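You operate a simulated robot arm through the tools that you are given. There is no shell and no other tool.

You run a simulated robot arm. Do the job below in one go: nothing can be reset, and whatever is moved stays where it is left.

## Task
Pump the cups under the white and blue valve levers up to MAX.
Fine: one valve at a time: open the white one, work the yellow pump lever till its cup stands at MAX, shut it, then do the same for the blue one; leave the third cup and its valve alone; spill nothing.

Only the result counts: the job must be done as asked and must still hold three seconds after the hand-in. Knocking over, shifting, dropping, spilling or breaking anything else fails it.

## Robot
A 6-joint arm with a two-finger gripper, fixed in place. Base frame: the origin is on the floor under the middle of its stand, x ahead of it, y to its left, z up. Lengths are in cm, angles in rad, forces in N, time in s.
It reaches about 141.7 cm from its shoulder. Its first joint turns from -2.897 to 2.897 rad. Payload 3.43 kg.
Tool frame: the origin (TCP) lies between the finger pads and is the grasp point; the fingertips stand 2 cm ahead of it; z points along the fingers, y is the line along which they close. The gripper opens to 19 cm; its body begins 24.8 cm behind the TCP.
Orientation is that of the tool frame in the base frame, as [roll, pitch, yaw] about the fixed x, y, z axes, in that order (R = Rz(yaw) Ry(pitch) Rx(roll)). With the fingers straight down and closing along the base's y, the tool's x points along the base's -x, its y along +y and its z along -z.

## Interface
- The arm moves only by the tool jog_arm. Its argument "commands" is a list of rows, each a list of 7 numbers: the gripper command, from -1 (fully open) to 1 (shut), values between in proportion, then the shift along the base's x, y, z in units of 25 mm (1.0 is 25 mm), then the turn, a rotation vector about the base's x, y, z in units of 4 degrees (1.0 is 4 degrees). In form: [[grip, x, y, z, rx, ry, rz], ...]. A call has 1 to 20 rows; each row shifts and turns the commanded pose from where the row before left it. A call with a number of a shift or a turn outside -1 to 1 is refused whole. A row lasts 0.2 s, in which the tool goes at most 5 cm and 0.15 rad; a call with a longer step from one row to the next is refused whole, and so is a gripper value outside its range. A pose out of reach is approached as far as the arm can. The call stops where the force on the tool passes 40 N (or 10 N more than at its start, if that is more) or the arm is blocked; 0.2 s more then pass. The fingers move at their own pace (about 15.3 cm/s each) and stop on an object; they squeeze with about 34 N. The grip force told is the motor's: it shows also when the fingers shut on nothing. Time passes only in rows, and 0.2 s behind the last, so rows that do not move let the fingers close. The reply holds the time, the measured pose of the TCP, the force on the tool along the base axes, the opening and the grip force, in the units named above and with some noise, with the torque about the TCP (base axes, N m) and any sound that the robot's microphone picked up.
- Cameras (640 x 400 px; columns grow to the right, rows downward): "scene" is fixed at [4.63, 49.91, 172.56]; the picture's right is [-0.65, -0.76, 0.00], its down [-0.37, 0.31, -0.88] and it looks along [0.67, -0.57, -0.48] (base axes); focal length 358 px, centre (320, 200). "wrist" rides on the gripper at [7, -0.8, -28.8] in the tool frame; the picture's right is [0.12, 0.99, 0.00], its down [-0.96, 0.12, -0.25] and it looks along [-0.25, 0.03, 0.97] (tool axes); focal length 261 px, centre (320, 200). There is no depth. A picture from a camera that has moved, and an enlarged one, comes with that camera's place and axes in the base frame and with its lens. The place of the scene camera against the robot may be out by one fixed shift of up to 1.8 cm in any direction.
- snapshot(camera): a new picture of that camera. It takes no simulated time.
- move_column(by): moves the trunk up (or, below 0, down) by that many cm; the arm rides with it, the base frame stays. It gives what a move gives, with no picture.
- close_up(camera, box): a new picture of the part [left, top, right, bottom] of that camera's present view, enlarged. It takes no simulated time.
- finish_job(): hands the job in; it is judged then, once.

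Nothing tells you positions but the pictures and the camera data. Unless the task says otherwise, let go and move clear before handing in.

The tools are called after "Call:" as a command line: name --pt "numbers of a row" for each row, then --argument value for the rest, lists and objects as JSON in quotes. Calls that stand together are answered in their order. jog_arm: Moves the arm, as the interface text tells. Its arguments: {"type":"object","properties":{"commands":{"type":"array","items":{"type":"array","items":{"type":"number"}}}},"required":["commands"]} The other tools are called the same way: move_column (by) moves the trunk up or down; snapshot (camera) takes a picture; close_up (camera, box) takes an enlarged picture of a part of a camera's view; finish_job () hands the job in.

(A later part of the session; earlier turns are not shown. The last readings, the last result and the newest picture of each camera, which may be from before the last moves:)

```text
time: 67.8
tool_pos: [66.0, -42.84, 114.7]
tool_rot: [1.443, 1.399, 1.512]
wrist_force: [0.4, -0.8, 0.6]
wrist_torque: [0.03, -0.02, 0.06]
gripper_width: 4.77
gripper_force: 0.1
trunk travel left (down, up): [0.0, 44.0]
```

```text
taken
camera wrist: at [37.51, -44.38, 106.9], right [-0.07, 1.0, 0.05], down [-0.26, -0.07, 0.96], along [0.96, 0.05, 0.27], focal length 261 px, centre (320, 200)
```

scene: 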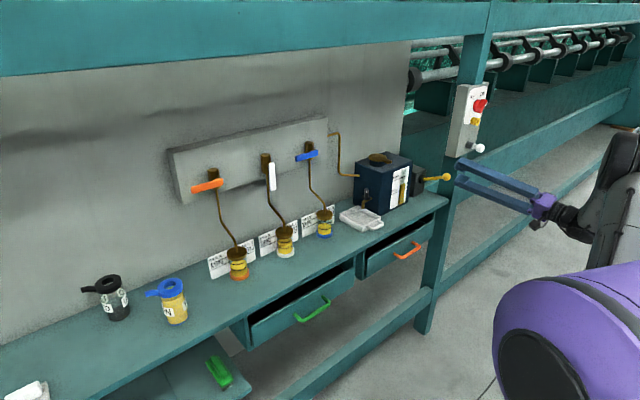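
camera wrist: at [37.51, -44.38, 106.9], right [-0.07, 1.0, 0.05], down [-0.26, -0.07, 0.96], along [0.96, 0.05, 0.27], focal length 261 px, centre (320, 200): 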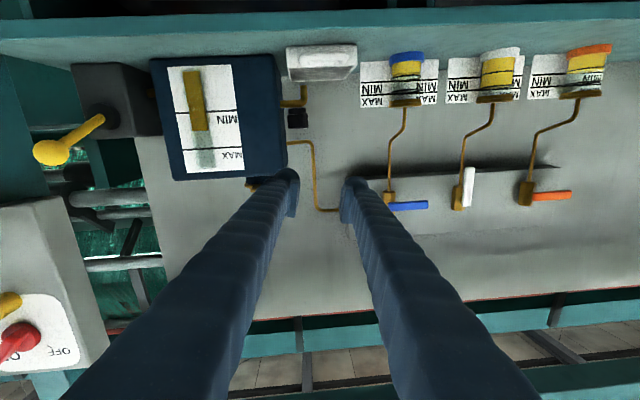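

Now I have a near-level view of the cups from the front (upside down). I'll zoom in on them.

Call:
close_up --camera "wrist" --box '[470, 40, 530, 110]'

Call:
close_up --camera "wrist" --box '[380, 40, 440, 110]'

Call:
close_up --camera "wrist" --box '[555, 35, 615, 105]'

```text
5.71 times, centred on (500, 75) of wrist
camera zoom: at [37.51, -44.38, 106.9], right [-0.07, 1.0, 0.05], down [-0.26, -0.07, 0.96], along [0.96, 0.05, 0.27], focal length 1489 px, centre (-709, 914)
```

zoom: 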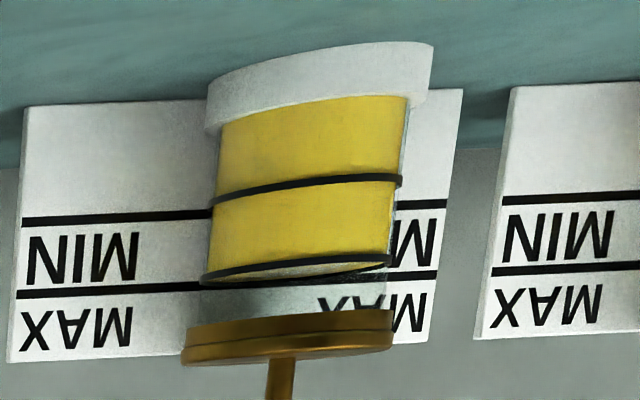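

```text
5.71 times, centred on (410, 75) of wrist
camera zoom: at [37.51, -44.38, 106.9], right [-0.07, 1.0, 0.05], down [-0.26, -0.07, 0.96], along [0.96, 0.05, 0.27], focal length 1489 px, centre (-194, 914)
```

zoom: 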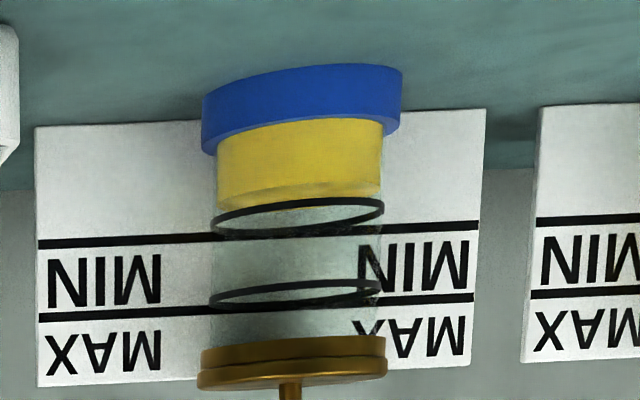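

```text
5.71 times, centred on (585, 70) of wrist
camera zoom: at [37.51, -44.38, 106.9], right [-0.07, 1.0, 0.05], down [-0.26, -0.07, 0.96], along [0.96, 0.05, 0.27], focal length 1489 px, centre (-1194, 943)
```

zoom: 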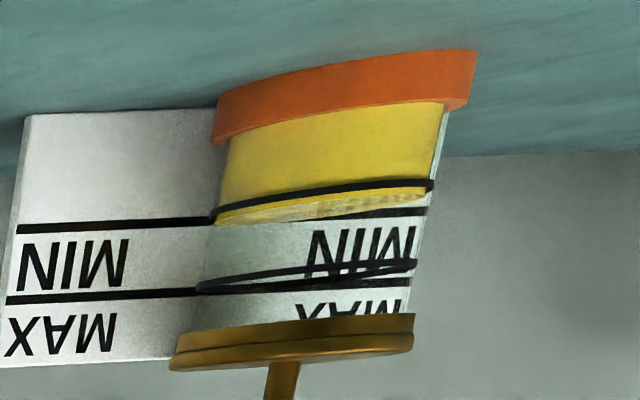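

The front view is very clear: white's surface is exactly at the MAX ring. Blue stands about a quarter-gap below MIN, so it should need about four strokes. Now back to the white lever's pre-grasp pose to shut it.

Call:
jog_arm --pt "0.6 0.5 0.96 0.19 -0.22 0.333 0" --pt "0.6 0.5 0.96 0.19 -0.22 0.333 0" --pt "0.6 0.5 0.96 0.19 -0.22 0.333 0" --pt "0.6 0.5 0.96 0.19 -0.22 0.333 0" --pt "0.6 0.5 0.96 0.19 -0.22 0.333 0" --pt "0.6 0.5 0.96 0.19 -0.22 0.333 0" --pt "0.6 0.5 0.96 0.19 -0.22 0.333 0" --pt "0.6 0.5 0.96 0.19 -0.22 0.333 0" --pt "0.6 0.5 0.96 0.19 -0.22 0.333 0" --pt "0.6 0.5 0.96 0.19 -0.22 0.333 0" --pt "0.6 0.5 0.96 0.19 -0.22 0.333 0" --pt "0.6 0.5 0.96 0.19 -0.22 0.333 0" --pt "0.6 0.4 0.96 0.19 -0.22 0.333 0" --pt "0.6 0.3 0.96 0.19 -0.22 0.333 0" --pt "0.6 0.2 0.96 0.19 -0.22 0.333 0"

Call:
snapshot --camera "wrist"

```text
time: 71.0
tool_pos: [83.15, -6.8, 121.85]
tool_rot: [-3.023, 1.23, -2.983]
wrist_force: [0.6, -0.8, 0.1]
wrist_torque: [0.02, 0.01, 0.07]
gripper_width: 3.79
gripper_force: 0.1
trunk travel left (down, up): [0.0, 44.0]
```

```text
taken
camera wrist: at [53.93, -8.94, 124.74], right [-0.09, 0.98, -0.15], down [0.08, 0.16, 0.98], along [0.99, 0.07, -0.09], focal length 261 px, centre (320, 200)
```

wrist: 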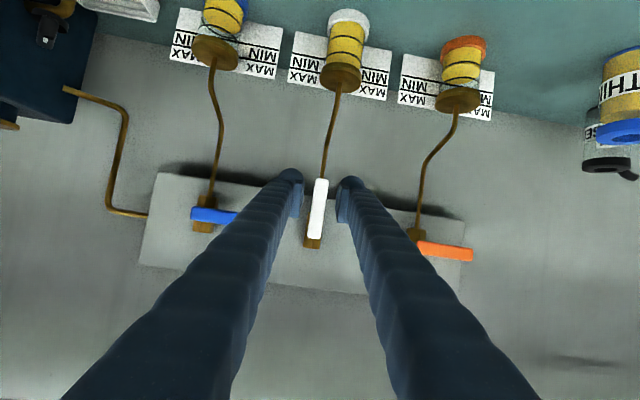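

Call:
jog_arm --pt "0.6 0.6 0.02 -0.12 0 0 0.25" --pt "0.6 0.6 0.02 -0.12 0 0 0.25" --pt "0.6 0.6 0.02 -0.12 0 0 0" --pt "0.6 0.6 0.02 -0.12 0 0 0" --pt "0.6 0.6 0.02 -0.12 0 0 0" --pt "0.6 0.6 0.02 -0.12 0 0 0" --pt "0.6 0.42 0 -0.1 0 0 0"

Call:
snapshot --camera "wrist"

Call:
close_up --camera "scene" --box '[225, 130, 345, 210]'

```text
time: 72.6
tool_pos: [93.39, -6.44, 119.83]
tool_rot: [-3.025, 1.229, -2.947]
wrist_force: [-0.4, 0.2, 0.0]
wrist_torque: [0.01, 0.0, -0.01]
gripper_width: 3.79
gripper_force: 0.1
trunk travel left (down, up): [0.0, 44.0]
```

```text
taken
camera wrist: at [64.1, -9.58, 122.67], right [-0.12, 0.98, -0.15], down [0.07, 0.16, 0.98], along [0.99, 0.11, -0.09], focal length 261 px, centre (320, 200)
```

wrist: 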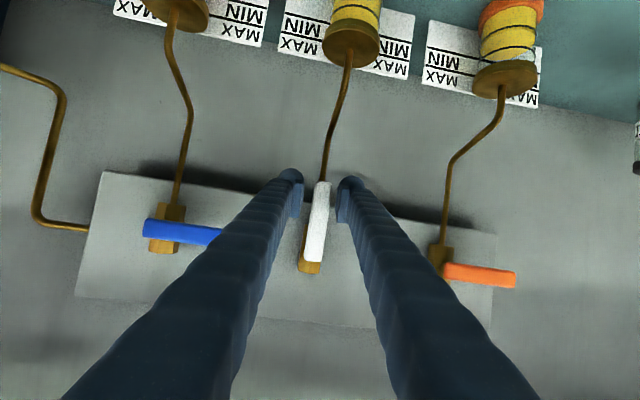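

```text
5.00 times, centred on (285, 170) of scene
camera zoom: at [4.63, 49.91, 172.56], right [-0.65, -0.76, 0.0], down [-0.37, 0.31, -0.88], along [0.67, -0.57, -0.48], focal length 1788 px, centre (495, 350)
```

zoom: 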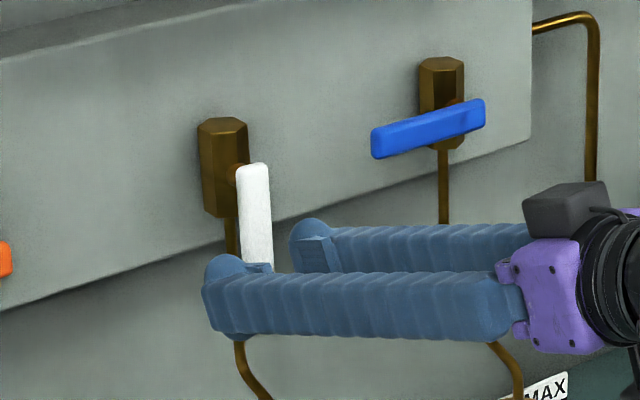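

The fingers straddle the vertical white lever. I'll now swing it back up along its arc to shut it.

Call:
jog_arm --pt "0.66 0 0.2 0 0.3 0 0" --pt "0.66 0 0.2 0 0.7 0 -0.07" --pt "0.66 0 0.172 0.048 1 0 -0.07" --pt "0.66 0 0.172 0.048 1 0 -0.07" --pt "0.66 0 0.172 0.048 1 0 -0.07" --pt "0.66 0 0.172 0.048 1 0 -0.07" --pt "0.66 0 0.172 0.048 1 0 -0.07" --pt "0.66 0 0.146 0.103 1 0 -0.07" --pt "0.66 0 0.146 0.103 1 0 -0.07" --pt "0.66 0 0.146 0.103 1 0 -0.07" --pt "0.66 0 0.146 0.103 1 0 -0.07" --pt "0.66 0 0.146 0.103 1 0 -0.07"

Call:
snapshot --camera "wrist"

Call:
close_up --camera "scene" --box '[225, 130, 345, 210]'

```text
time: 75.2
tool_pos: [93.32, -1.56, 121.67]
tool_rot: [1.879, 0.798, 2.032]
wrist_force: [0.0, -2.7, -0.6]
wrist_torque: [0.05, 0.01, -0.04]
gripper_width: 3.36
gripper_force: 1.6
trunk travel left (down, up): [0.0, 44.0]
```

```text
taken
camera wrist: at [63.89, -4.37, 122.1], right [-0.07, 0.81, 0.58], down [0.06, -0.57, 0.82], along [1.0, 0.09, -0.01], focal length 261 px, centre (320, 200)
```

wrist: 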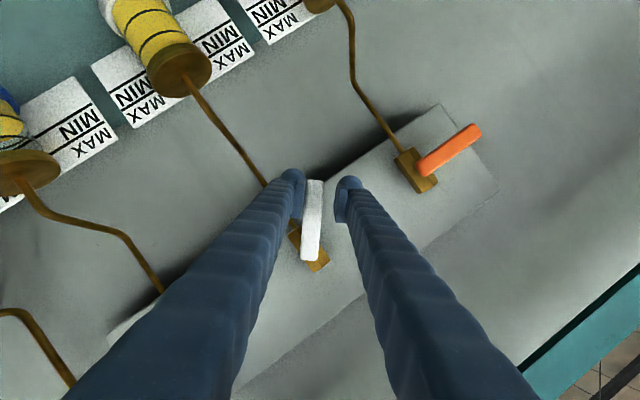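

```text
5.00 times, centred on (285, 170) of scene
camera zoom: at [4.63, 49.91, 172.56], right [-0.65, -0.76, 0.0], down [-0.37, 0.31, -0.88], along [0.67, -0.57, -0.48], focal length 1788 px, centre (495, 350)
```

zoom: 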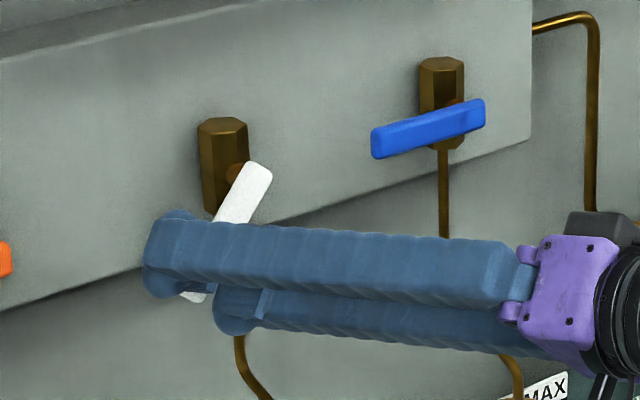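

Following well at about halfway. Continuing to the horizontal shut position.

Call:
jog_arm --pt "0.66 0 0.102 0.146 1 0 -0.07" --pt "0.66 0 0.102 0.146 1 0 -0.07" --pt "0.66 0 0.102 0.146 1 0 -0.07" --pt "0.66 0 0.102 0.146 1 0 -0.07" --pt "0.66 0 0.102 0.146 1 0 -0.07" --pt "0.66 0 0.045 0.173 1 0 -0.07" --pt "0.66 0 0.045 0.173 1 0 -0.07" --pt "0.66 0 0.045 0.173 1 0 -0.07" --pt "0.66 0 0.045 0.173 1 0 -0.07" --pt "0.66 0 0.045 0.173 1 0 -0.07" --pt "0.66 0 0 0.18 1 0 0"

Call:
snapshot --camera "wrist"

Call:
close_up --camera "scene" --box '[225, 130, 345, 210]'

```text
time: 77.6
tool_pos: [93.29, 0.3, 126.1]
tool_rot: [1.585, 0.075, 1.846]
wrist_force: [-0.5, 0.7, -2.7]
wrist_torque: [0.02, 0.02, -0.02]
gripper_width: 3.35
gripper_force: 1.3
trunk travel left (down, up): [0.0, 44.0]
```

```text
taken
camera wrist: at [63.81, -0.83, 124.95], right [-0.04, 0.19, 0.98], down [0.02, -0.98, 0.19], along [1.0, 0.03, 0.04], focal length 261 px, centre (320, 200)
```

wrist: 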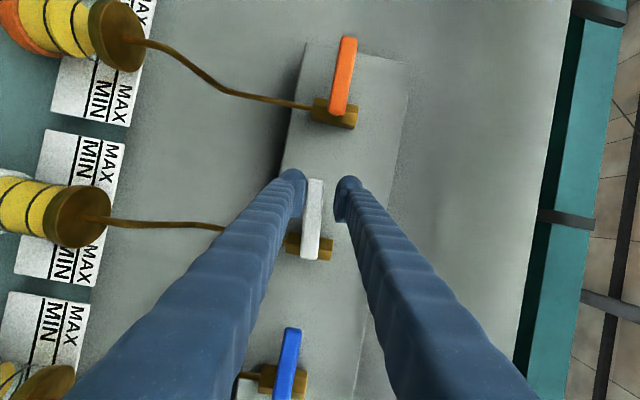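

```text
5.00 times, centred on (285, 170) of scene
camera zoom: at [4.63, 49.91, 172.56], right [-0.65, -0.76, 0.0], down [-0.37, 0.31, -0.88], along [0.67, -0.57, -0.48], focal length 1788 px, centre (495, 350)
```

zoom: 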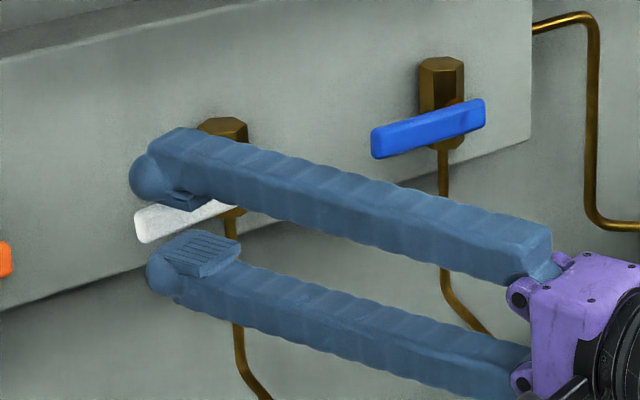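

Close to horizontal. I'll press up a bit more until I feel the shut stop.

Call:
jog_arm --pt "0.66 0 0 0.12 0.5 0 0" --pt "0.66 0 0 0.12 0.5 0 0" --pt "0.66 0 0 0.12 0 0 0"

Call:
snapshot --camera "wrist"

```text
time: 78.4
tool_pos: [93.31, 0.25, 126.84]
tool_rot: [1.567, 0.006, 1.846]
wrist_force: [-1.9, -1.7, -7.8]
wrist_torque: [0.04, 0.13, -0.02]
gripper_width: 3.68
gripper_force: 3.0
trunk travel left (down, up): [0.0, 44.0]
```

```text
taken
camera wrist: at [63.81, -0.78, 125.69], right [-0.04, 0.12, 0.99], down [0.02, -0.99, 0.12], along [1.0, 0.03, 0.04], focal length 261 px, centre (320, 200)
```

wrist: 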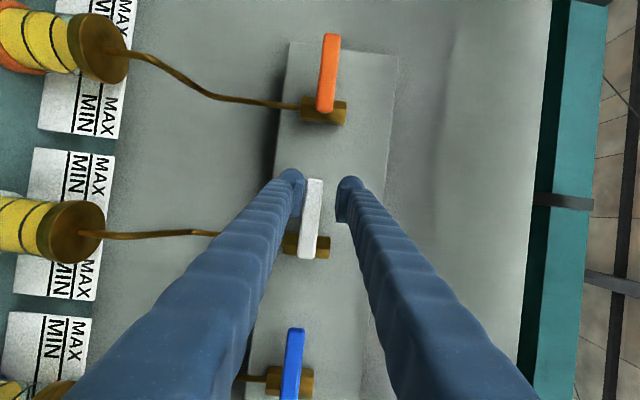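

White's lever is against its shut stop (8 N) and parallel with the others. I'll release, back out, and shift over to the blue lever.

Call:
jog_arm --pt "0.6 0 0 -0.12 0 0 0" --pt "0.5 0 0 -0.12 0 0 0" --pt "0.5 -0.5 0 0 0 0 0" --pt "0.5 -0.7 0 0 0 0 0" --pt "0.5 -0.8 0 0 0 0 0" --pt "0.5 0 -0.9 0 0 0 0" --pt "0.5 0 -0.9 0 0 0 0" --pt "0.5 0 -0.9 0 0 0 0" --pt "0.5 0 -0.9 0 0 0 0" --pt "0.5 0 -0.9 0 0 0 0" --pt "0.5 0 -0.9 0 0 0 0" --pt "0.5 0 -0.9 0 0 0 0" --pt "0.5 0 -0.9 0 0 0 0"

Call:
snapshot --camera "wrist"

Call:
close_up --camera "scene" --box '[195, 130, 345, 210]'

```text
time: 81.2
tool_pos: [88.46, -17.77, 126.35]
tool_rot: [1.564, 0.01, 1.847]
wrist_force: [0.4, 0.4, 0.9]
wrist_torque: [0.0, 0.05, 0.01]
gripper_width: 4.77
gripper_force: 0.0
trunk travel left (down, up): [0.0, 44.0]
```

```text
taken
camera wrist: at [58.84, -18.78, 125.15], right [-0.04, 0.12, 0.99], down [0.02, -0.99, 0.12], along [1.0, 0.03, 0.04], focal length 261 px, centre (320, 200)
```

wrist: 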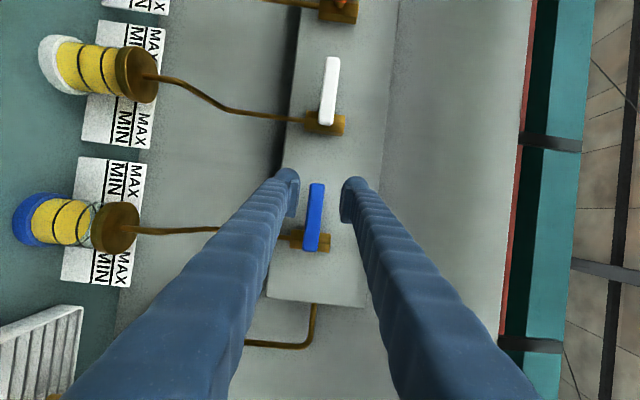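

```text
4.27 times, centred on (270, 170) of scene
camera zoom: at [4.63, 49.91, 172.56], right [-0.65, -0.76, 0.0], down [-0.37, 0.31, -0.88], along [0.67, -0.57, -0.48], focal length 1526 px, centre (533, 328)
```

zoom: 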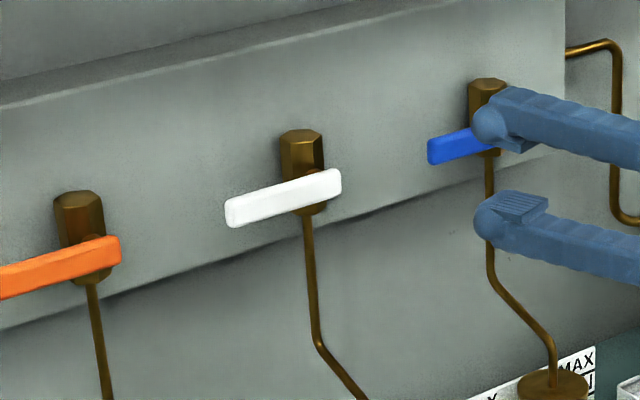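

White is shut and level; now aligned with blue. I'll move in around the blue lever.

Call:
jog_arm --pt "0.5 0.3 0 -0.1 0 0 0" --pt "0.5 0.4 0 -0.06 0 0 0" --pt "0.5 0.4 0 0 0 0 0" --pt "0.5 0.4 0 0 0 0 0" --pt "0.5 0.4 0 0 0 0 0"

Call:
snapshot --camera "wrist"

Call:
close_up --camera "scene" --box '[255, 120, 375, 200]'

```text
time: 82.4
tool_pos: [93.04, -17.78, 125.92]
tool_rot: [1.564, 0.009, 1.847]
wrist_force: [0.6, -0.5, -0.3]
wrist_torque: [0.02, 0.0, 0.03]
gripper_width: 4.77
gripper_force: 0.0
trunk travel left (down, up): [0.0, 44.0]
```

```text
taken
camera wrist: at [63.6, -18.77, 124.75], right [-0.04, 0.12, 0.99], down [0.02, -0.99, 0.12], along [1.0, 0.03, 0.04], focal length 261 px, centre (320, 200)
```

wrist: 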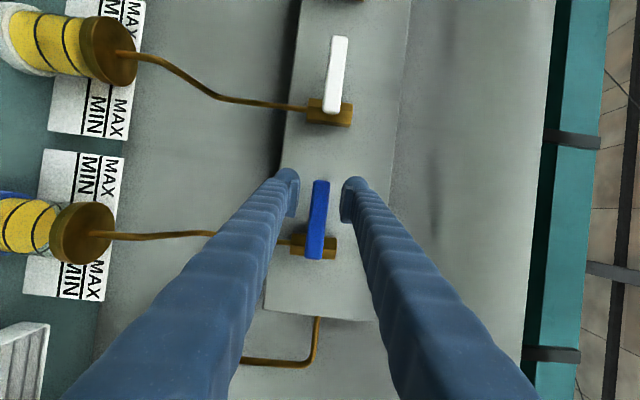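

```text
5.00 times, centred on (315, 160) of scene
camera zoom: at [4.63, 49.91, 172.56], right [-0.65, -0.76, 0.0], down [-0.37, 0.31, -0.88], along [0.67, -0.57, -0.48], focal length 1788 px, centre (345, 400)
```

zoom: 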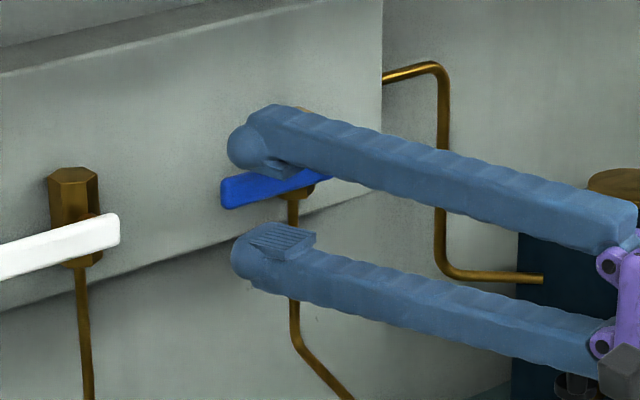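

The fingers straddle the blue lever. White is shut, so I'll now open blue along the same downward arc.

Call:
jog_arm --pt "0.66 0 0 0 0 0 0" --pt "0.66 0 -0.04 -0.203 -1 0 0" --pt "0.66 0 -0.04 -0.203 -1 0 0" --pt "0.66 0 -0.04 -0.203 -1 0 0" --pt "0.66 0 -0.04 -0.203 -1 0 0" --pt "0.66 0 -0.04 -0.203 -1 0 0" --pt "0.66 0 -0.102 -0.143 -1 0 0" --pt "0.66 0 -0.102 -0.143 -1 0 0" --pt "0.66 0 -0.102 -0.143 -1 0 0" --pt "0.66 0 -0.102 -0.143 -1 0 0" --pt "0.66 0 -0.102 -0.143 -1 0 0"

Call:
snapshot --camera "wrist"

```text
time: 84.8
tool_pos: [93.01, -19.47, 121.68]
tool_rot: [1.788, 0.679, 1.928]
wrist_force: [-0.4, 0.5, 1.4]
wrist_torque: [0.04, -0.07, 0.05]
gripper_width: 3.33
gripper_force: 1.3
trunk travel left (down, up): [0.0, 44.0]
```

```text
taken
camera wrist: at [63.53, -21.01, 121.37], right [-0.04, 0.73, 0.68], down [0.02, -0.68, 0.73], along [1.0, 0.05, 0.01], focal length 261 px, centre (320, 200)
```

wrist: 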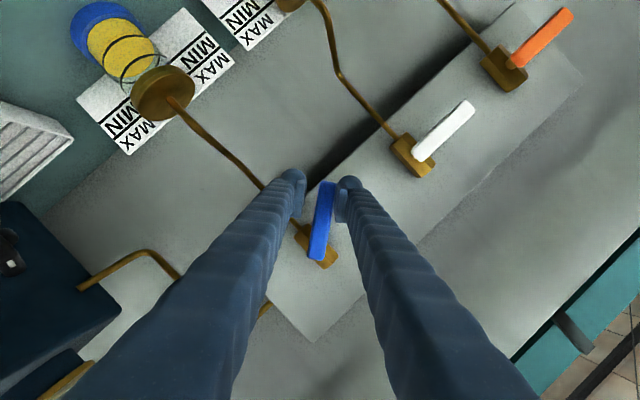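

Call:
jog_arm --pt "0.66 0 -0.145 -0.1 -1 0 0" --pt "0.66 0 -0.145 -0.1 -1 0 0" --pt "0.66 0 -0.145 -0.1 -1 0 0" --pt "0.66 0 -0.145 -0.1 -1 0 0" --pt "0.66 0 -0.145 -0.1 -1 0 0" --pt "0.66 0 -0.17 -0.043 -1 0 0" --pt "0.66 0 -0.17 -0.043 -1 0 0" --pt "0.66 0 -0.17 -0.043 -1 0 0" --pt "0.66 0 -0.17 -0.043 -1 0 0" --pt "0.66 0 -0.17 -0.043 -1 0 0" --pt "0.66 0 -0.176 0 -1 0 0" --pt "0.66 0 -0.176 0 -1 0 0" --pt "0.66 0 -0.176 0 -1 0 0"

Call:
snapshot --camera "wrist"

Call:
close_up --camera "scene" --box '[255, 120, 375, 200]'

```text
time: 87.6
tool_pos: [92.99, -24.73, 119.75]
tool_rot: [-2.99, 1.292, -2.985]
wrist_force: [-1.0, 1.2, -0.3]
wrist_torque: [-0.01, -0.01, 0.06]
gripper_width: 3.32
gripper_force: 0.5
trunk travel left (down, up): [0.0, 44.0]
```

```text
taken
camera wrist: at [63.53, -25.78, 120.84], right [-0.04, 0.99, -0.16], down [0.02, 0.16, 0.99], along [1.0, 0.04, -0.03], focal length 261 px, centre (320, 200)
```

wrist: 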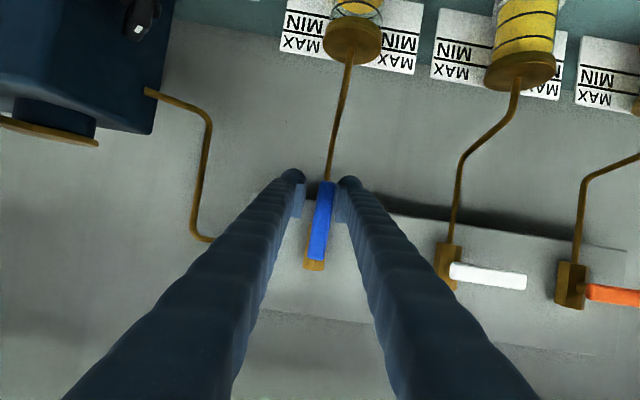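

```text
5.00 times, centred on (315, 160) of scene
camera zoom: at [4.63, 49.91, 172.56], right [-0.65, -0.76, 0.0], down [-0.37, 0.31, -0.88], along [0.67, -0.57, -0.48], focal length 1788 px, centre (345, 400)
```

zoom: 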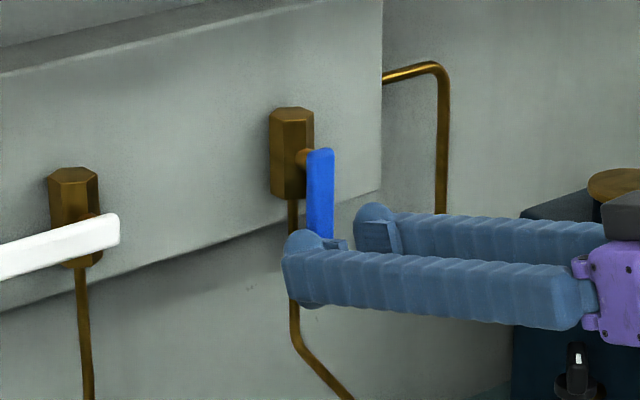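

Nearly vertical; I'll nudge to the stop.

Call:
jog_arm --pt "0.66 0 -0.12 0 0 0 0" --pt "0.66 0 -0.12 0 0 0 0" --pt "0.66 0 -0.1 0 0 0 0"

Call:
snapshot --camera "wrist"

```text
time: 88.4
tool_pos: [93.1, -25.43, 119.85]
tool_rot: [-2.987, 1.29, -2.98]
wrist_force: [-5.9, 17.3, -4.6]
wrist_torque: [-0.3, 0.08, 0.46]
gripper_width: 4.29
gripper_force: 8.7
trunk travel left (down, up): [0.0, 44.0]
```

```text
taken
camera wrist: at [63.54, -26.48, 120.87], right [-0.04, 0.99, -0.16], down [0.02, 0.16, 0.99], along [1.0, 0.04, -0.03], focal length 261 px, centre (320, 200)
```

wrist: 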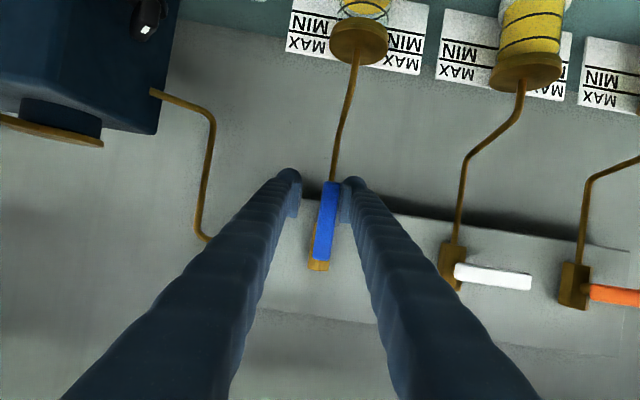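

Blue is fully open at its stop. I'll ease off, back out, and head for the pump.

Call:
jog_arm --pt "0.66 0 0.18 0 0 0 0" --pt "0.6 0 0.14 0 0 0 0" --pt "0.6 -0.4 0 0.12 0 0 0" --pt "0.6 -0.6 0 0.2 0 0 0" --pt "0.6 -0.8 0 0.2 0 0 0" --pt "0.6 -0.8 0 0.1 0 0 0" --pt "0.5 -0.6 -0.6 0 0 -0.5 0" --pt "0.5 -0.6 -0.6 0 0 -0.5 0" --pt "0.5 -0.6 -0.6 0 0 -0.5 0" --pt "0.5 -0.6 -0.6 0 0 -0.5 0" --pt "0.5 -0.6 -0.6 0 0 -0.5 0" --pt "0.5 -0.6 -0.6 0 0 -0.5 0" --pt "0.5 -0.6 -0.6 0 0 -0.5 0" --pt "0.5 -0.6 -0.6 0 0 -0.5 0"

Call:
snapshot --camera "wrist"

Call:
close_up --camera "scene" --box '[195, 120, 345, 210]'

```text
time: 91.4
tool_pos: [74.48, -36.79, 121.46]
tool_rot: [-1.468, 1.528, -1.47]
wrist_force: [0.1, 0.9, 0.3]
wrist_torque: [0.0, 0.04, -0.12]
gripper_width: 4.75
gripper_force: 0.2
trunk travel left (down, up): [0.0, 44.0]
```

```text
taken
camera wrist: at [45.82, -37.81, 114.28], right [0.0, 0.99, -0.16], down [-0.25, 0.16, 0.95], along [0.97, 0.04, 0.25], focal length 261 px, centre (320, 200)
```

wrist: 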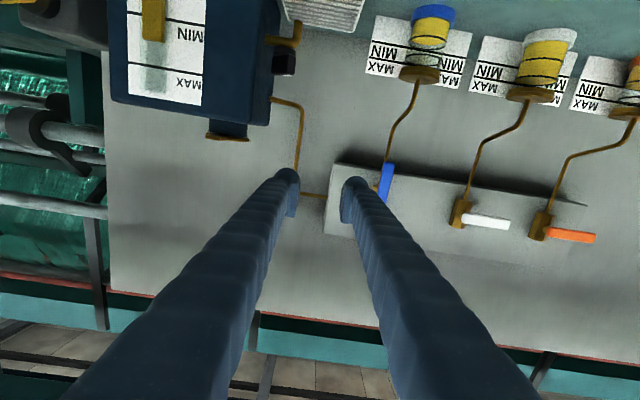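

```text
4.27 times, centred on (270, 165) of scene
camera zoom: at [4.63, 49.91, 172.56], right [-0.65, -0.76, 0.0], down [-0.37, 0.31, -0.88], along [0.67, -0.57, -0.48], focal length 1526 px, centre (533, 349)
```

zoom: 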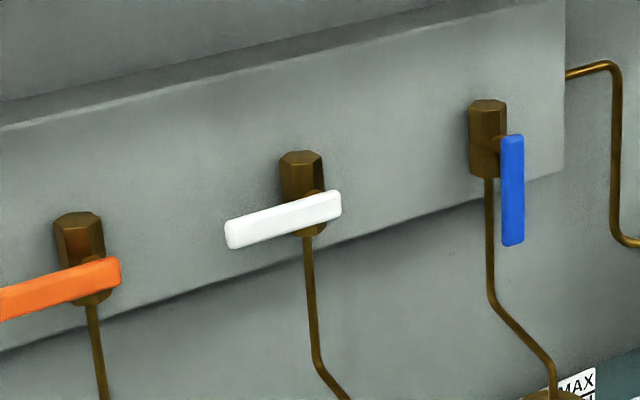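

White shut, blue open. Continuing to the pump with the roll.

Call:
jog_arm --pt "0.5 -0.22 -0.72 -0.1 1 0 0" --pt "0.5 -0.22 -0.72 -0.1 1 0 0" --pt "0.5 -0.22 -0.72 -0.1 1 0 0" --pt "0.5 -0.22 -0.72 -0.1 1 0 0" --pt "0.5 -0.22 -0.72 -0.1 1 0 0" --pt "0.5 -0.22 -0.72 -0.1 1 0 0" --pt "0.5 -0.22 -0.72 -0.1 1 0 0" --pt "0.5 -0.22 -0.72 -0.1 1 0 0" --pt "0.5 -0.22 -0.72 -0.1 1 0 0" --pt "0.5 -0.22 -0.72 -0.1 1 0 0" --pt "0.5 -0.22 -0.72 -0.1 1 0 0" --pt "0.5 -0.22 -0.72 -0.1 1 0 0" --pt "0.5 -0.22 -0.72 -0.1 1 0 0" --pt "0.5 -0.22 -0.72 -0.1 1 0 0" --pt "0.5 -0.22 -0.72 -0.1 1 0 0" --pt "0.5 -0.22 -0.72 -0.1 1 0 0" --pt "0.5 -0.22 -0.72 -0.1 1 0 0" --pt "0.5 -0.22 -0.72 -0.1 1 0 0" --pt "0.5 -0.22 -0.72 -0.1 1 0 0" --pt "0.5 -0.22 -0.72 -0.1 1 0 0"

```text
time: 95.6
tool_pos: [63.41, -72.88, 116.54]
tool_rot: [1.573, 0.217, 1.567]
wrist_force: [0.0, 0.7, 0.3]
wrist_torque: [0.04, 0.03, -0.08]
gripper_width: 4.72
gripper_force: 0.0
trunk travel left (down, up): [0.0, 44.0]
```

Call:
jog_arm --pt "0.45 0 -0.39 -0.8 0.78 0 0" --pt "0.45 0 -0.39 -0.8 0.78 0 0" --pt "0.45 0 -0.39 -0.8 0.78 0 0" --pt "0.45 0 -0.38 -0.8 0.77 0 0"

Call:
snapshot --camera "wrist"

Call:
close_up --camera "scene" --box '[380, 130, 540, 230]'

```text
time: 96.6
tool_pos: [63.39, -76.58, 108.42]
tool_rot: [1.573, -0.002, 1.568]
wrist_force: [0.1, 0.0, 0.1]
wrist_torque: [0.01, 0.02, -0.09]
gripper_width: 5.22
gripper_force: 0.0
trunk travel left (down, up): [0.0, 44.0]
```

```text
taken
camera wrist: at [34.89, -69.45, 107.6], right [0.0, 0.12, 0.99], down [-0.25, -0.96, 0.11], along [0.97, -0.25, 0.03], focal length 261 px, centre (320, 200)
```

wrist: 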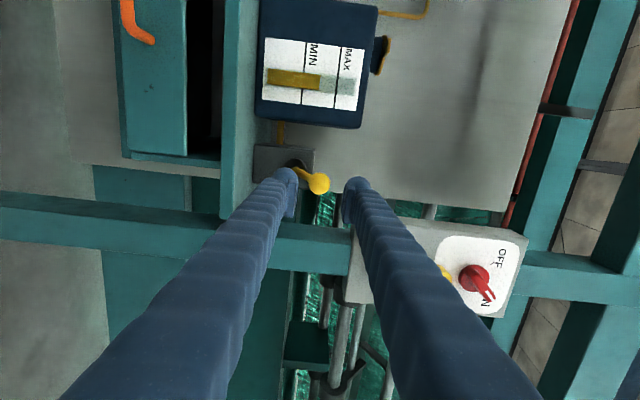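

```text
4.00 times, centred on (460, 180) of scene
camera zoom: at [4.63, 49.91, 172.56], right [-0.65, -0.76, 0.0], down [-0.37, 0.31, -0.88], along [0.67, -0.57, -0.48], focal length 1430 px, centre (-240, 280)
```

zoom: 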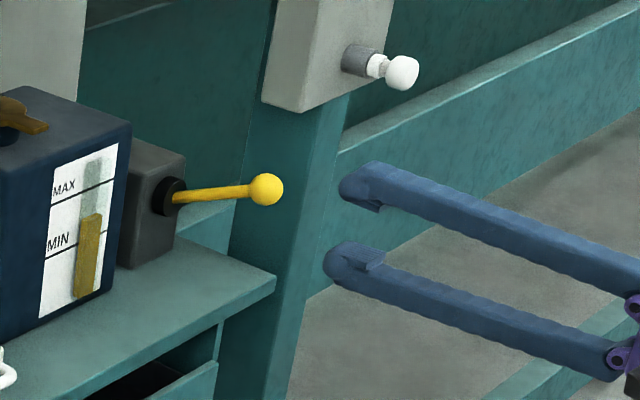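

Call:
jog_arm --pt "0.45 0.8 0 0 0 0 0" --pt "0.45 0.8 0 0 0 0 0" --pt "0.45 0.8 0 0 0 0 0" --pt "0.45 0.8 0 0 0 0 0" --pt "0.5 0.6 0 0 0 0 0" --pt "0.6 0 0 0 0 0 0"

Call:
close_up --camera "scene" --box '[380, 130, 540, 230]'

Call:
close_up --camera "scene" --box '[316, 212, 334, 230]'

```text
time: 98.0
tool_pos: [72.98, -76.59, 108.38]
tool_rot: [1.572, 0.001, 1.566]
wrist_force: [0.1, -0.6, 0.5]
wrist_torque: [-0.03, -0.01, -0.06]
gripper_width: 3.79
gripper_force: 0.1
trunk travel left (down, up): [0.0, 44.0]
```

```text
4.00 times, centred on (460, 180) of scene
camera zoom: at [4.63, 49.91, 172.56], right [-0.65, -0.76, 0.0], down [-0.37, 0.31, -0.88], along [0.67, -0.57, -0.48], focal length 1430 px, centre (-240, 280)
```

zoom: 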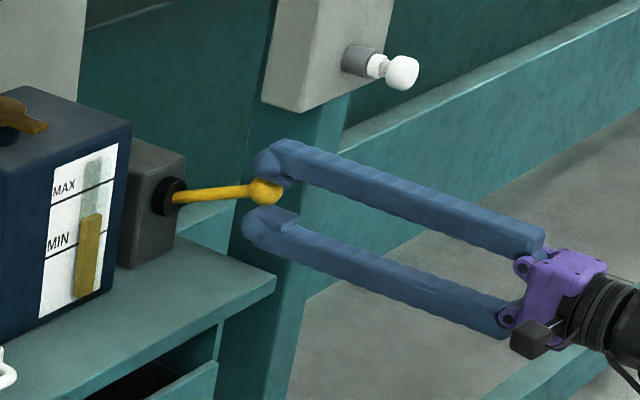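

```text
16.00 times, centred on (325, 221) of scene
camera zoom: at [4.63, 49.91, 172.56], right [-0.65, -0.76, 0.0], down [-0.37, 0.31, -0.88], along [0.67, -0.57, -0.48], focal length 5722 px, centre (240, -136)
```

zoom: 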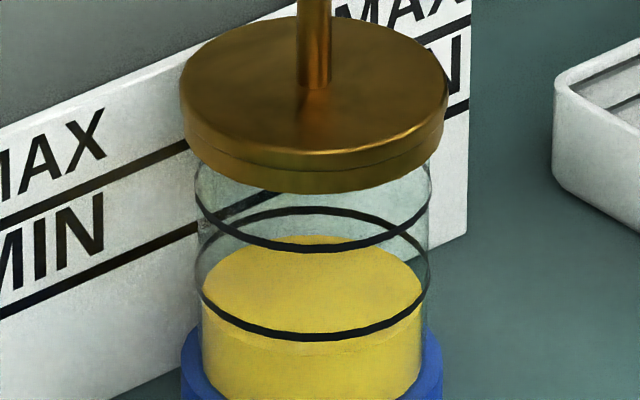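

In position. First stroke for blue.

Call:
jog_arm --pt "0.6 0 0 -0.4 0 0 0" --pt "0.6 0 0 -0.4 0 0 0" --pt "0.6 0 0 -0.4 0 0 0" --pt "0.6 0 0 -0.4 0 0 0" --pt "0.6 0 0 -0.4 0 0 0" --pt "0.6 0 0 -0.4 0 0 0" --pt "0.6 -0.1 0 -0.4 0 0 0" --pt "0.6 -0.1 0 -0.3 0 0 0" --pt "0.6 0 0 -0.3 0 0 0" --pt "0.6 0 0 -0.16 0 0 0"

Call:
close_up --camera "scene" --box '[316, 212, 334, 230]'

```text
time: 100.2
tool_pos: [72.53, -76.63, 99.51]
tool_rot: [1.572, 0.001, 1.567]
wrist_force: [0.8, -1.0, 4.2]
wrist_torque: [-0.01, -0.04, 0.0]
gripper_width: 3.99
gripper_force: 2.0
trunk travel left (down, up): [0.0, 44.0]
```

```text
16.00 times, centred on (325, 221) of scene
camera zoom: at [4.63, 49.91, 172.56], right [-0.65, -0.76, 0.0], down [-0.37, 0.31, -0.88], along [0.67, -0.57, -0.48], focal length 5722 px, centre (240, -136)
```

zoom: 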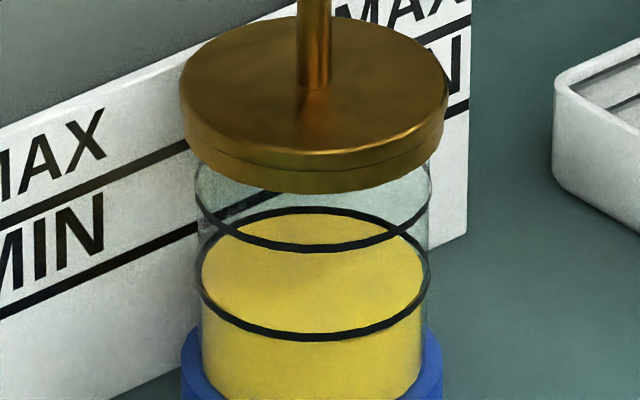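

One dose in (about 0.3 of the MIN–MAX gap). Lift and do the second stroke.

Call:
jog_arm --pt "0.6 0 0 0.4 0 0 0" --pt "0.6 0 0 0.4 0 0 0" --pt "0.6 0.1 0 0.4 0 0 0" --pt "0.6 0.1 0 0.4 0 0 0" --pt "0.6 0 0 0.4 0 0 0" --pt "0.6 0 0 0.4 0 0 0" --pt "0.6 0 0 0.4 0 0 0" --pt "0.6 0 0 0.4 0 0 0" --pt "0.6 0 0 0.3 0 0 0" --pt "0.6 0 0 0.26 0 0 0" --pt "0.6 0 0 0 0 0 0"

Call:
close_up --camera "scene" --box '[380, 130, 540, 230]'

Call:
close_up --camera "scene" --box '[316, 212, 334, 230]'

```text
time: 102.6
tool_pos: [73.01, -76.58, 108.76]
tool_rot: [1.573, -0.001, 1.567]
wrist_force: [-0.2, 1.0, -3.5]
wrist_torque: [0.02, 0.03, -0.02]
gripper_width: 3.98
gripper_force: 1.8
trunk travel left (down, up): [0.0, 44.0]
```

```text
4.00 times, centred on (460, 180) of scene
camera zoom: at [4.63, 49.91, 172.56], right [-0.65, -0.76, 0.0], down [-0.37, 0.31, -0.88], along [0.67, -0.57, -0.48], focal length 1430 px, centre (-240, 280)
```

zoom: 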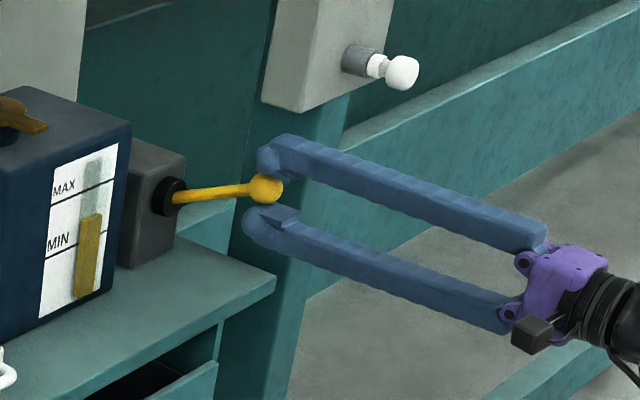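

```text
16.00 times, centred on (325, 221) of scene
camera zoom: at [4.63, 49.91, 172.56], right [-0.65, -0.76, 0.0], down [-0.37, 0.31, -0.88], along [0.67, -0.57, -0.48], focal length 5722 px, centre (240, -136)
```

zoom: 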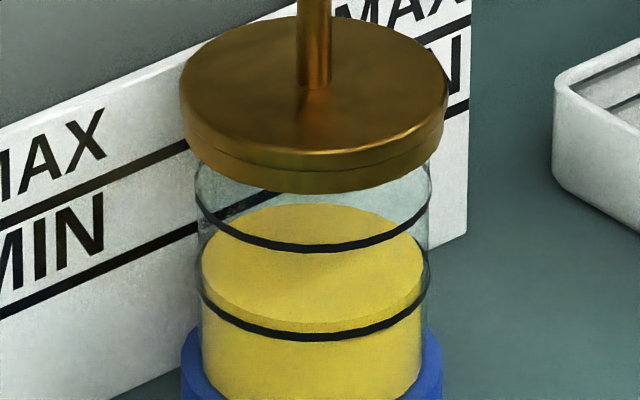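

The lever is at the top again and the level settled about 0.1 above MIN. Second stroke.

Call:
jog_arm --pt "0.6 0 0 -0.4 0 0 0" --pt "0.6 0 0 -0.4 0 0 0" --pt "0.6 0 0 -0.4 0 0 0" --pt "0.6 0 0 -0.4 0 0 0" --pt "0.6 0 0 -0.4 0 0 0" --pt "0.6 0 0 -0.4 0 0 0" --pt "0.6 -0.1 0 -0.4 0 0 0" --pt "0.6 -0.1 0 -0.4 0 0 0" --pt "0.6 0 0 -0.3 0 0 0" --pt "0.6 0 0 -0.16 0 0 0" --pt "0.6 0 0 0 0 0 0"

Call:
close_up --camera "scene" --box '[316, 212, 334, 230]'

```text
time: 105.0
tool_pos: [72.53, -76.59, 99.67]
tool_rot: [1.574, 0.001, 1.568]
wrist_force: [0.1, -0.2, 3.6]
wrist_torque: [-0.02, -0.05, 0.0]
gripper_width: 4.02
gripper_force: 2.1
trunk travel left (down, up): [0.0, 44.0]
```

```text
16.00 times, centred on (325, 221) of scene
camera zoom: at [4.63, 49.91, 172.56], right [-0.65, -0.76, 0.0], down [-0.37, 0.31, -0.88], along [0.67, -0.57, -0.48], focal length 5722 px, centre (240, -136)
```

zoom: 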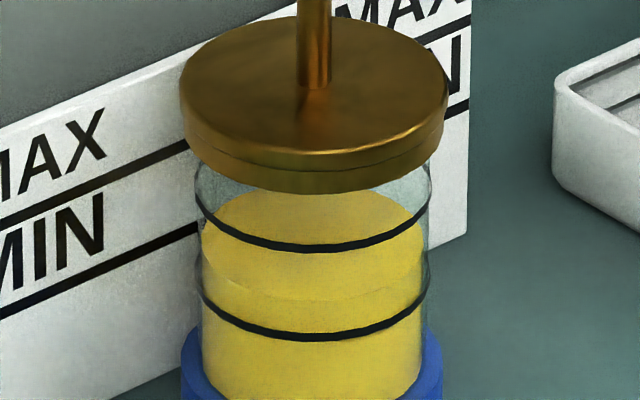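

Call:
jog_arm --pt "0.6 0 0 0.4 0 0 0" --pt "0.6 0 0 0.4 0 0 0" --pt "0.6 0.1 0 0.4 0 0 0" --pt "0.6 0.1 0 0.4 0 0 0" --pt "0.6 0 0 0.4 0 0 0" --pt "0.6 0 0 0.4 0 0 0" --pt "0.6 0 0 0.4 0 0 0" --pt "0.6 0 0 0.4 0 0 0" --pt "0.6 0 0 0.3 0 0 0" --pt "0.6 0 0 0.2 0 0 0" --pt "0.6 0 0 0 0 0 0"

Call:
close_up --camera "scene" --box '[316, 212, 334, 230]'

Call:
close_up --camera "scene" --box '[276, 234, 294, 252]'

```text
time: 107.4
tool_pos: [73.07, -76.72, 108.92]
tool_rot: [1.576, -0.002, 1.566]
wrist_force: [-1.6, 1.1, -5.5]
wrist_torque: [0.05, 0.05, 0.04]
gripper_width: 4.09
gripper_force: 2.8
trunk travel left (down, up): [0.0, 44.0]
```

```text
16.00 times, centred on (325, 221) of scene
camera zoom: at [4.63, 49.91, 172.56], right [-0.65, -0.76, 0.0], down [-0.37, 0.31, -0.88], along [0.67, -0.57, -0.48], focal length 5722 px, centre (240, -136)
```

zoom: 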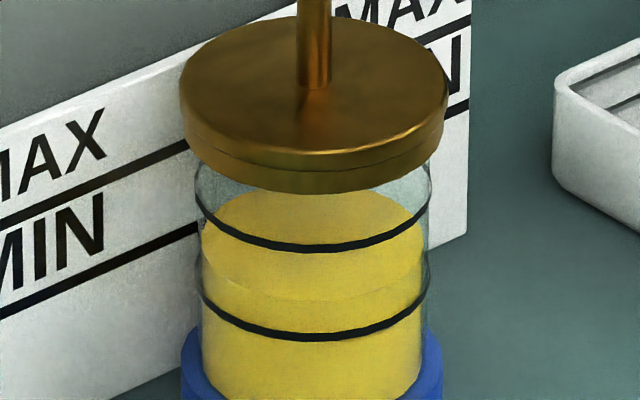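

```text
16.00 times, centred on (285, 243) of scene
camera zoom: at [4.63, 49.91, 172.56], right [-0.65, -0.76, 0.0], down [-0.37, 0.31, -0.88], along [0.67, -0.57, -0.48], focal length 5722 px, centre (880, -488)
```

zoom: 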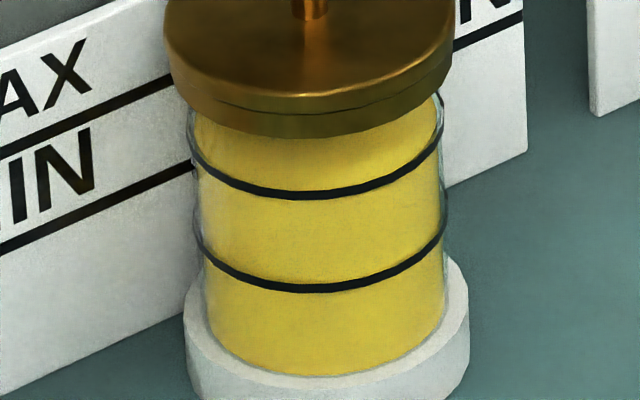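

Each stroke raises the level about 0.3 of the gap; blue should hit MAX with two more. Third stroke.

Call:
jog_arm --pt "0.6 0 0 -0.4 0 0 0" --pt "0.6 0 0 -0.4 0 0 0" --pt "0.6 0 0 -0.4 0 0 0" --pt "0.6 0 0 -0.4 0 0 0" --pt "0.6 0 0 -0.4 0 0 0" --pt "0.6 0 0 -0.4 0 0 0" --pt "0.6 -0.1 0 -0.4 0 0 0" --pt "0.6 -0.1 0 -0.4 0 0 0" --pt "0.6 0 0 -0.3 0 0 0" --pt "0.6 0 0 -0.16 0 0 0" --pt "0.6 0 0 0 0 0 0"

Call:
close_up --camera "scene" --box '[316, 212, 334, 230]'

Call:
jog_arm --pt "0.6 0 0 0.4 0 0 0" --pt "0.6 0 0 0.4 0 0 0" --pt "0.6 0.1 0 0.4 0 0 0" --pt "0.6 0.1 0 0.4 0 0 0" --pt "0.6 0 0 0.4 0 0 0" --pt "0.6 0 0 0.4 0 0 0" --pt "0.6 0 0 0.4 0 0 0" --pt "0.6 0 0 0.4 0 0 0" --pt "0.6 0 0 0.3 0 0 0" --pt "0.6 0 0 0.16 0 0 0" --pt "0.6 0 0 0 0 0 0"

Call:
close_up --camera "scene" --box '[316, 212, 334, 230]'

```text
time: 109.8
tool_pos: [72.52, -76.63, 99.8]
tool_rot: [1.573, 0.001, 1.567]
wrist_force: [0.5, -0.8, 3.5]
wrist_torque: [0.03, 0.01, -0.03]
gripper_width: 4.0
gripper_force: 2.4
trunk travel left (down, up): [0.0, 44.0]
```

```text
16.00 times, centred on (325, 221) of scene
camera zoom: at [4.63, 49.91, 172.56], right [-0.65, -0.76, 0.0], down [-0.37, 0.31, -0.88], along [0.67, -0.57, -0.48], focal length 5722 px, centre (240, -136)
```

zoom: 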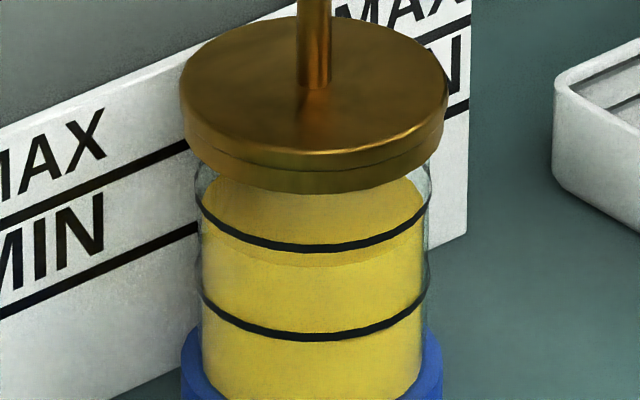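

```text
time: 112.2
tool_pos: [73.05, -76.7, 108.98]
tool_rot: [1.575, -0.002, 1.568]
wrist_force: [-1.8, 1.5, -4.6]
wrist_torque: [0.02, 0.13, -0.01]
gripper_width: 4.1
gripper_force: 2.5
trunk travel left (down, up): [0.0, 44.0]
```

```text
16.00 times, centred on (325, 221) of scene
camera zoom: at [4.63, 49.91, 172.56], right [-0.65, -0.76, 0.0], down [-0.37, 0.31, -0.88], along [0.67, -0.57, -0.48], focal length 5722 px, centre (240, -136)
```

zoom: 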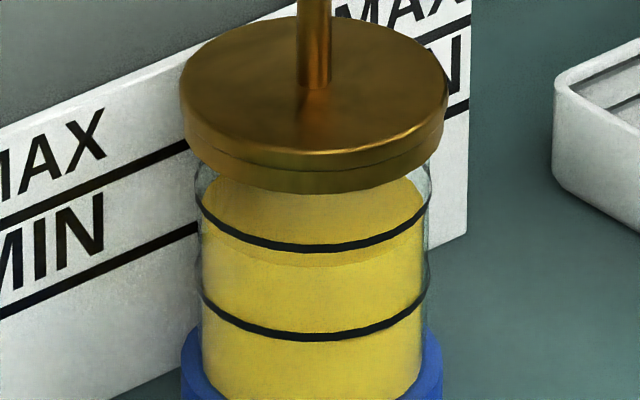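

Blue now looks just like white did one stroke before MAX. Fourth and last stroke.

Call:
jog_arm --pt "0.6 0 0 -0.4 0 0 0" --pt "0.6 0 0 -0.4 0 0 0" --pt "0.6 0 0 -0.4 0 0 0" --pt "0.6 0 0 -0.4 0 0 0" --pt "0.6 0 0 -0.4 0 0 0" --pt "0.6 0 0 -0.4 0 0 0" --pt "0.6 -0.1 0 -0.4 0 0 0" --pt "0.6 -0.1 0 -0.4 0 0 0" --pt "0.6 0 0 -0.2 0 0 0" --pt "0.6 0 0 -0.12 0 0 0" --pt "0.6 0 0 0 0 0 0"

Call:
close_up --camera "scene" --box '[316, 212, 334, 230]'

```text
time: 114.6
tool_pos: [72.44, -76.64, 100.17]
tool_rot: [1.572, 0.0, 1.567]
wrist_force: [0.3, -0.6, 3.7]
wrist_torque: [0.03, 0.0, -0.03]
gripper_width: 4.0
gripper_force: 1.8
trunk travel left (down, up): [0.0, 44.0]
```

```text
16.00 times, centred on (325, 221) of scene
camera zoom: at [4.63, 49.91, 172.56], right [-0.65, -0.76, 0.0], down [-0.37, 0.31, -0.88], along [0.67, -0.57, -0.48], focal length 5722 px, centre (240, -136)
```

zoom: 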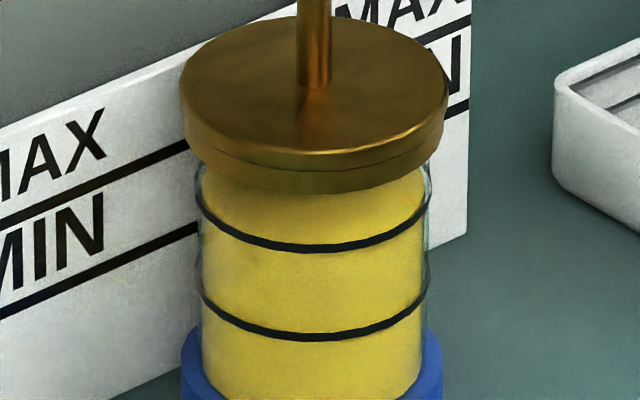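

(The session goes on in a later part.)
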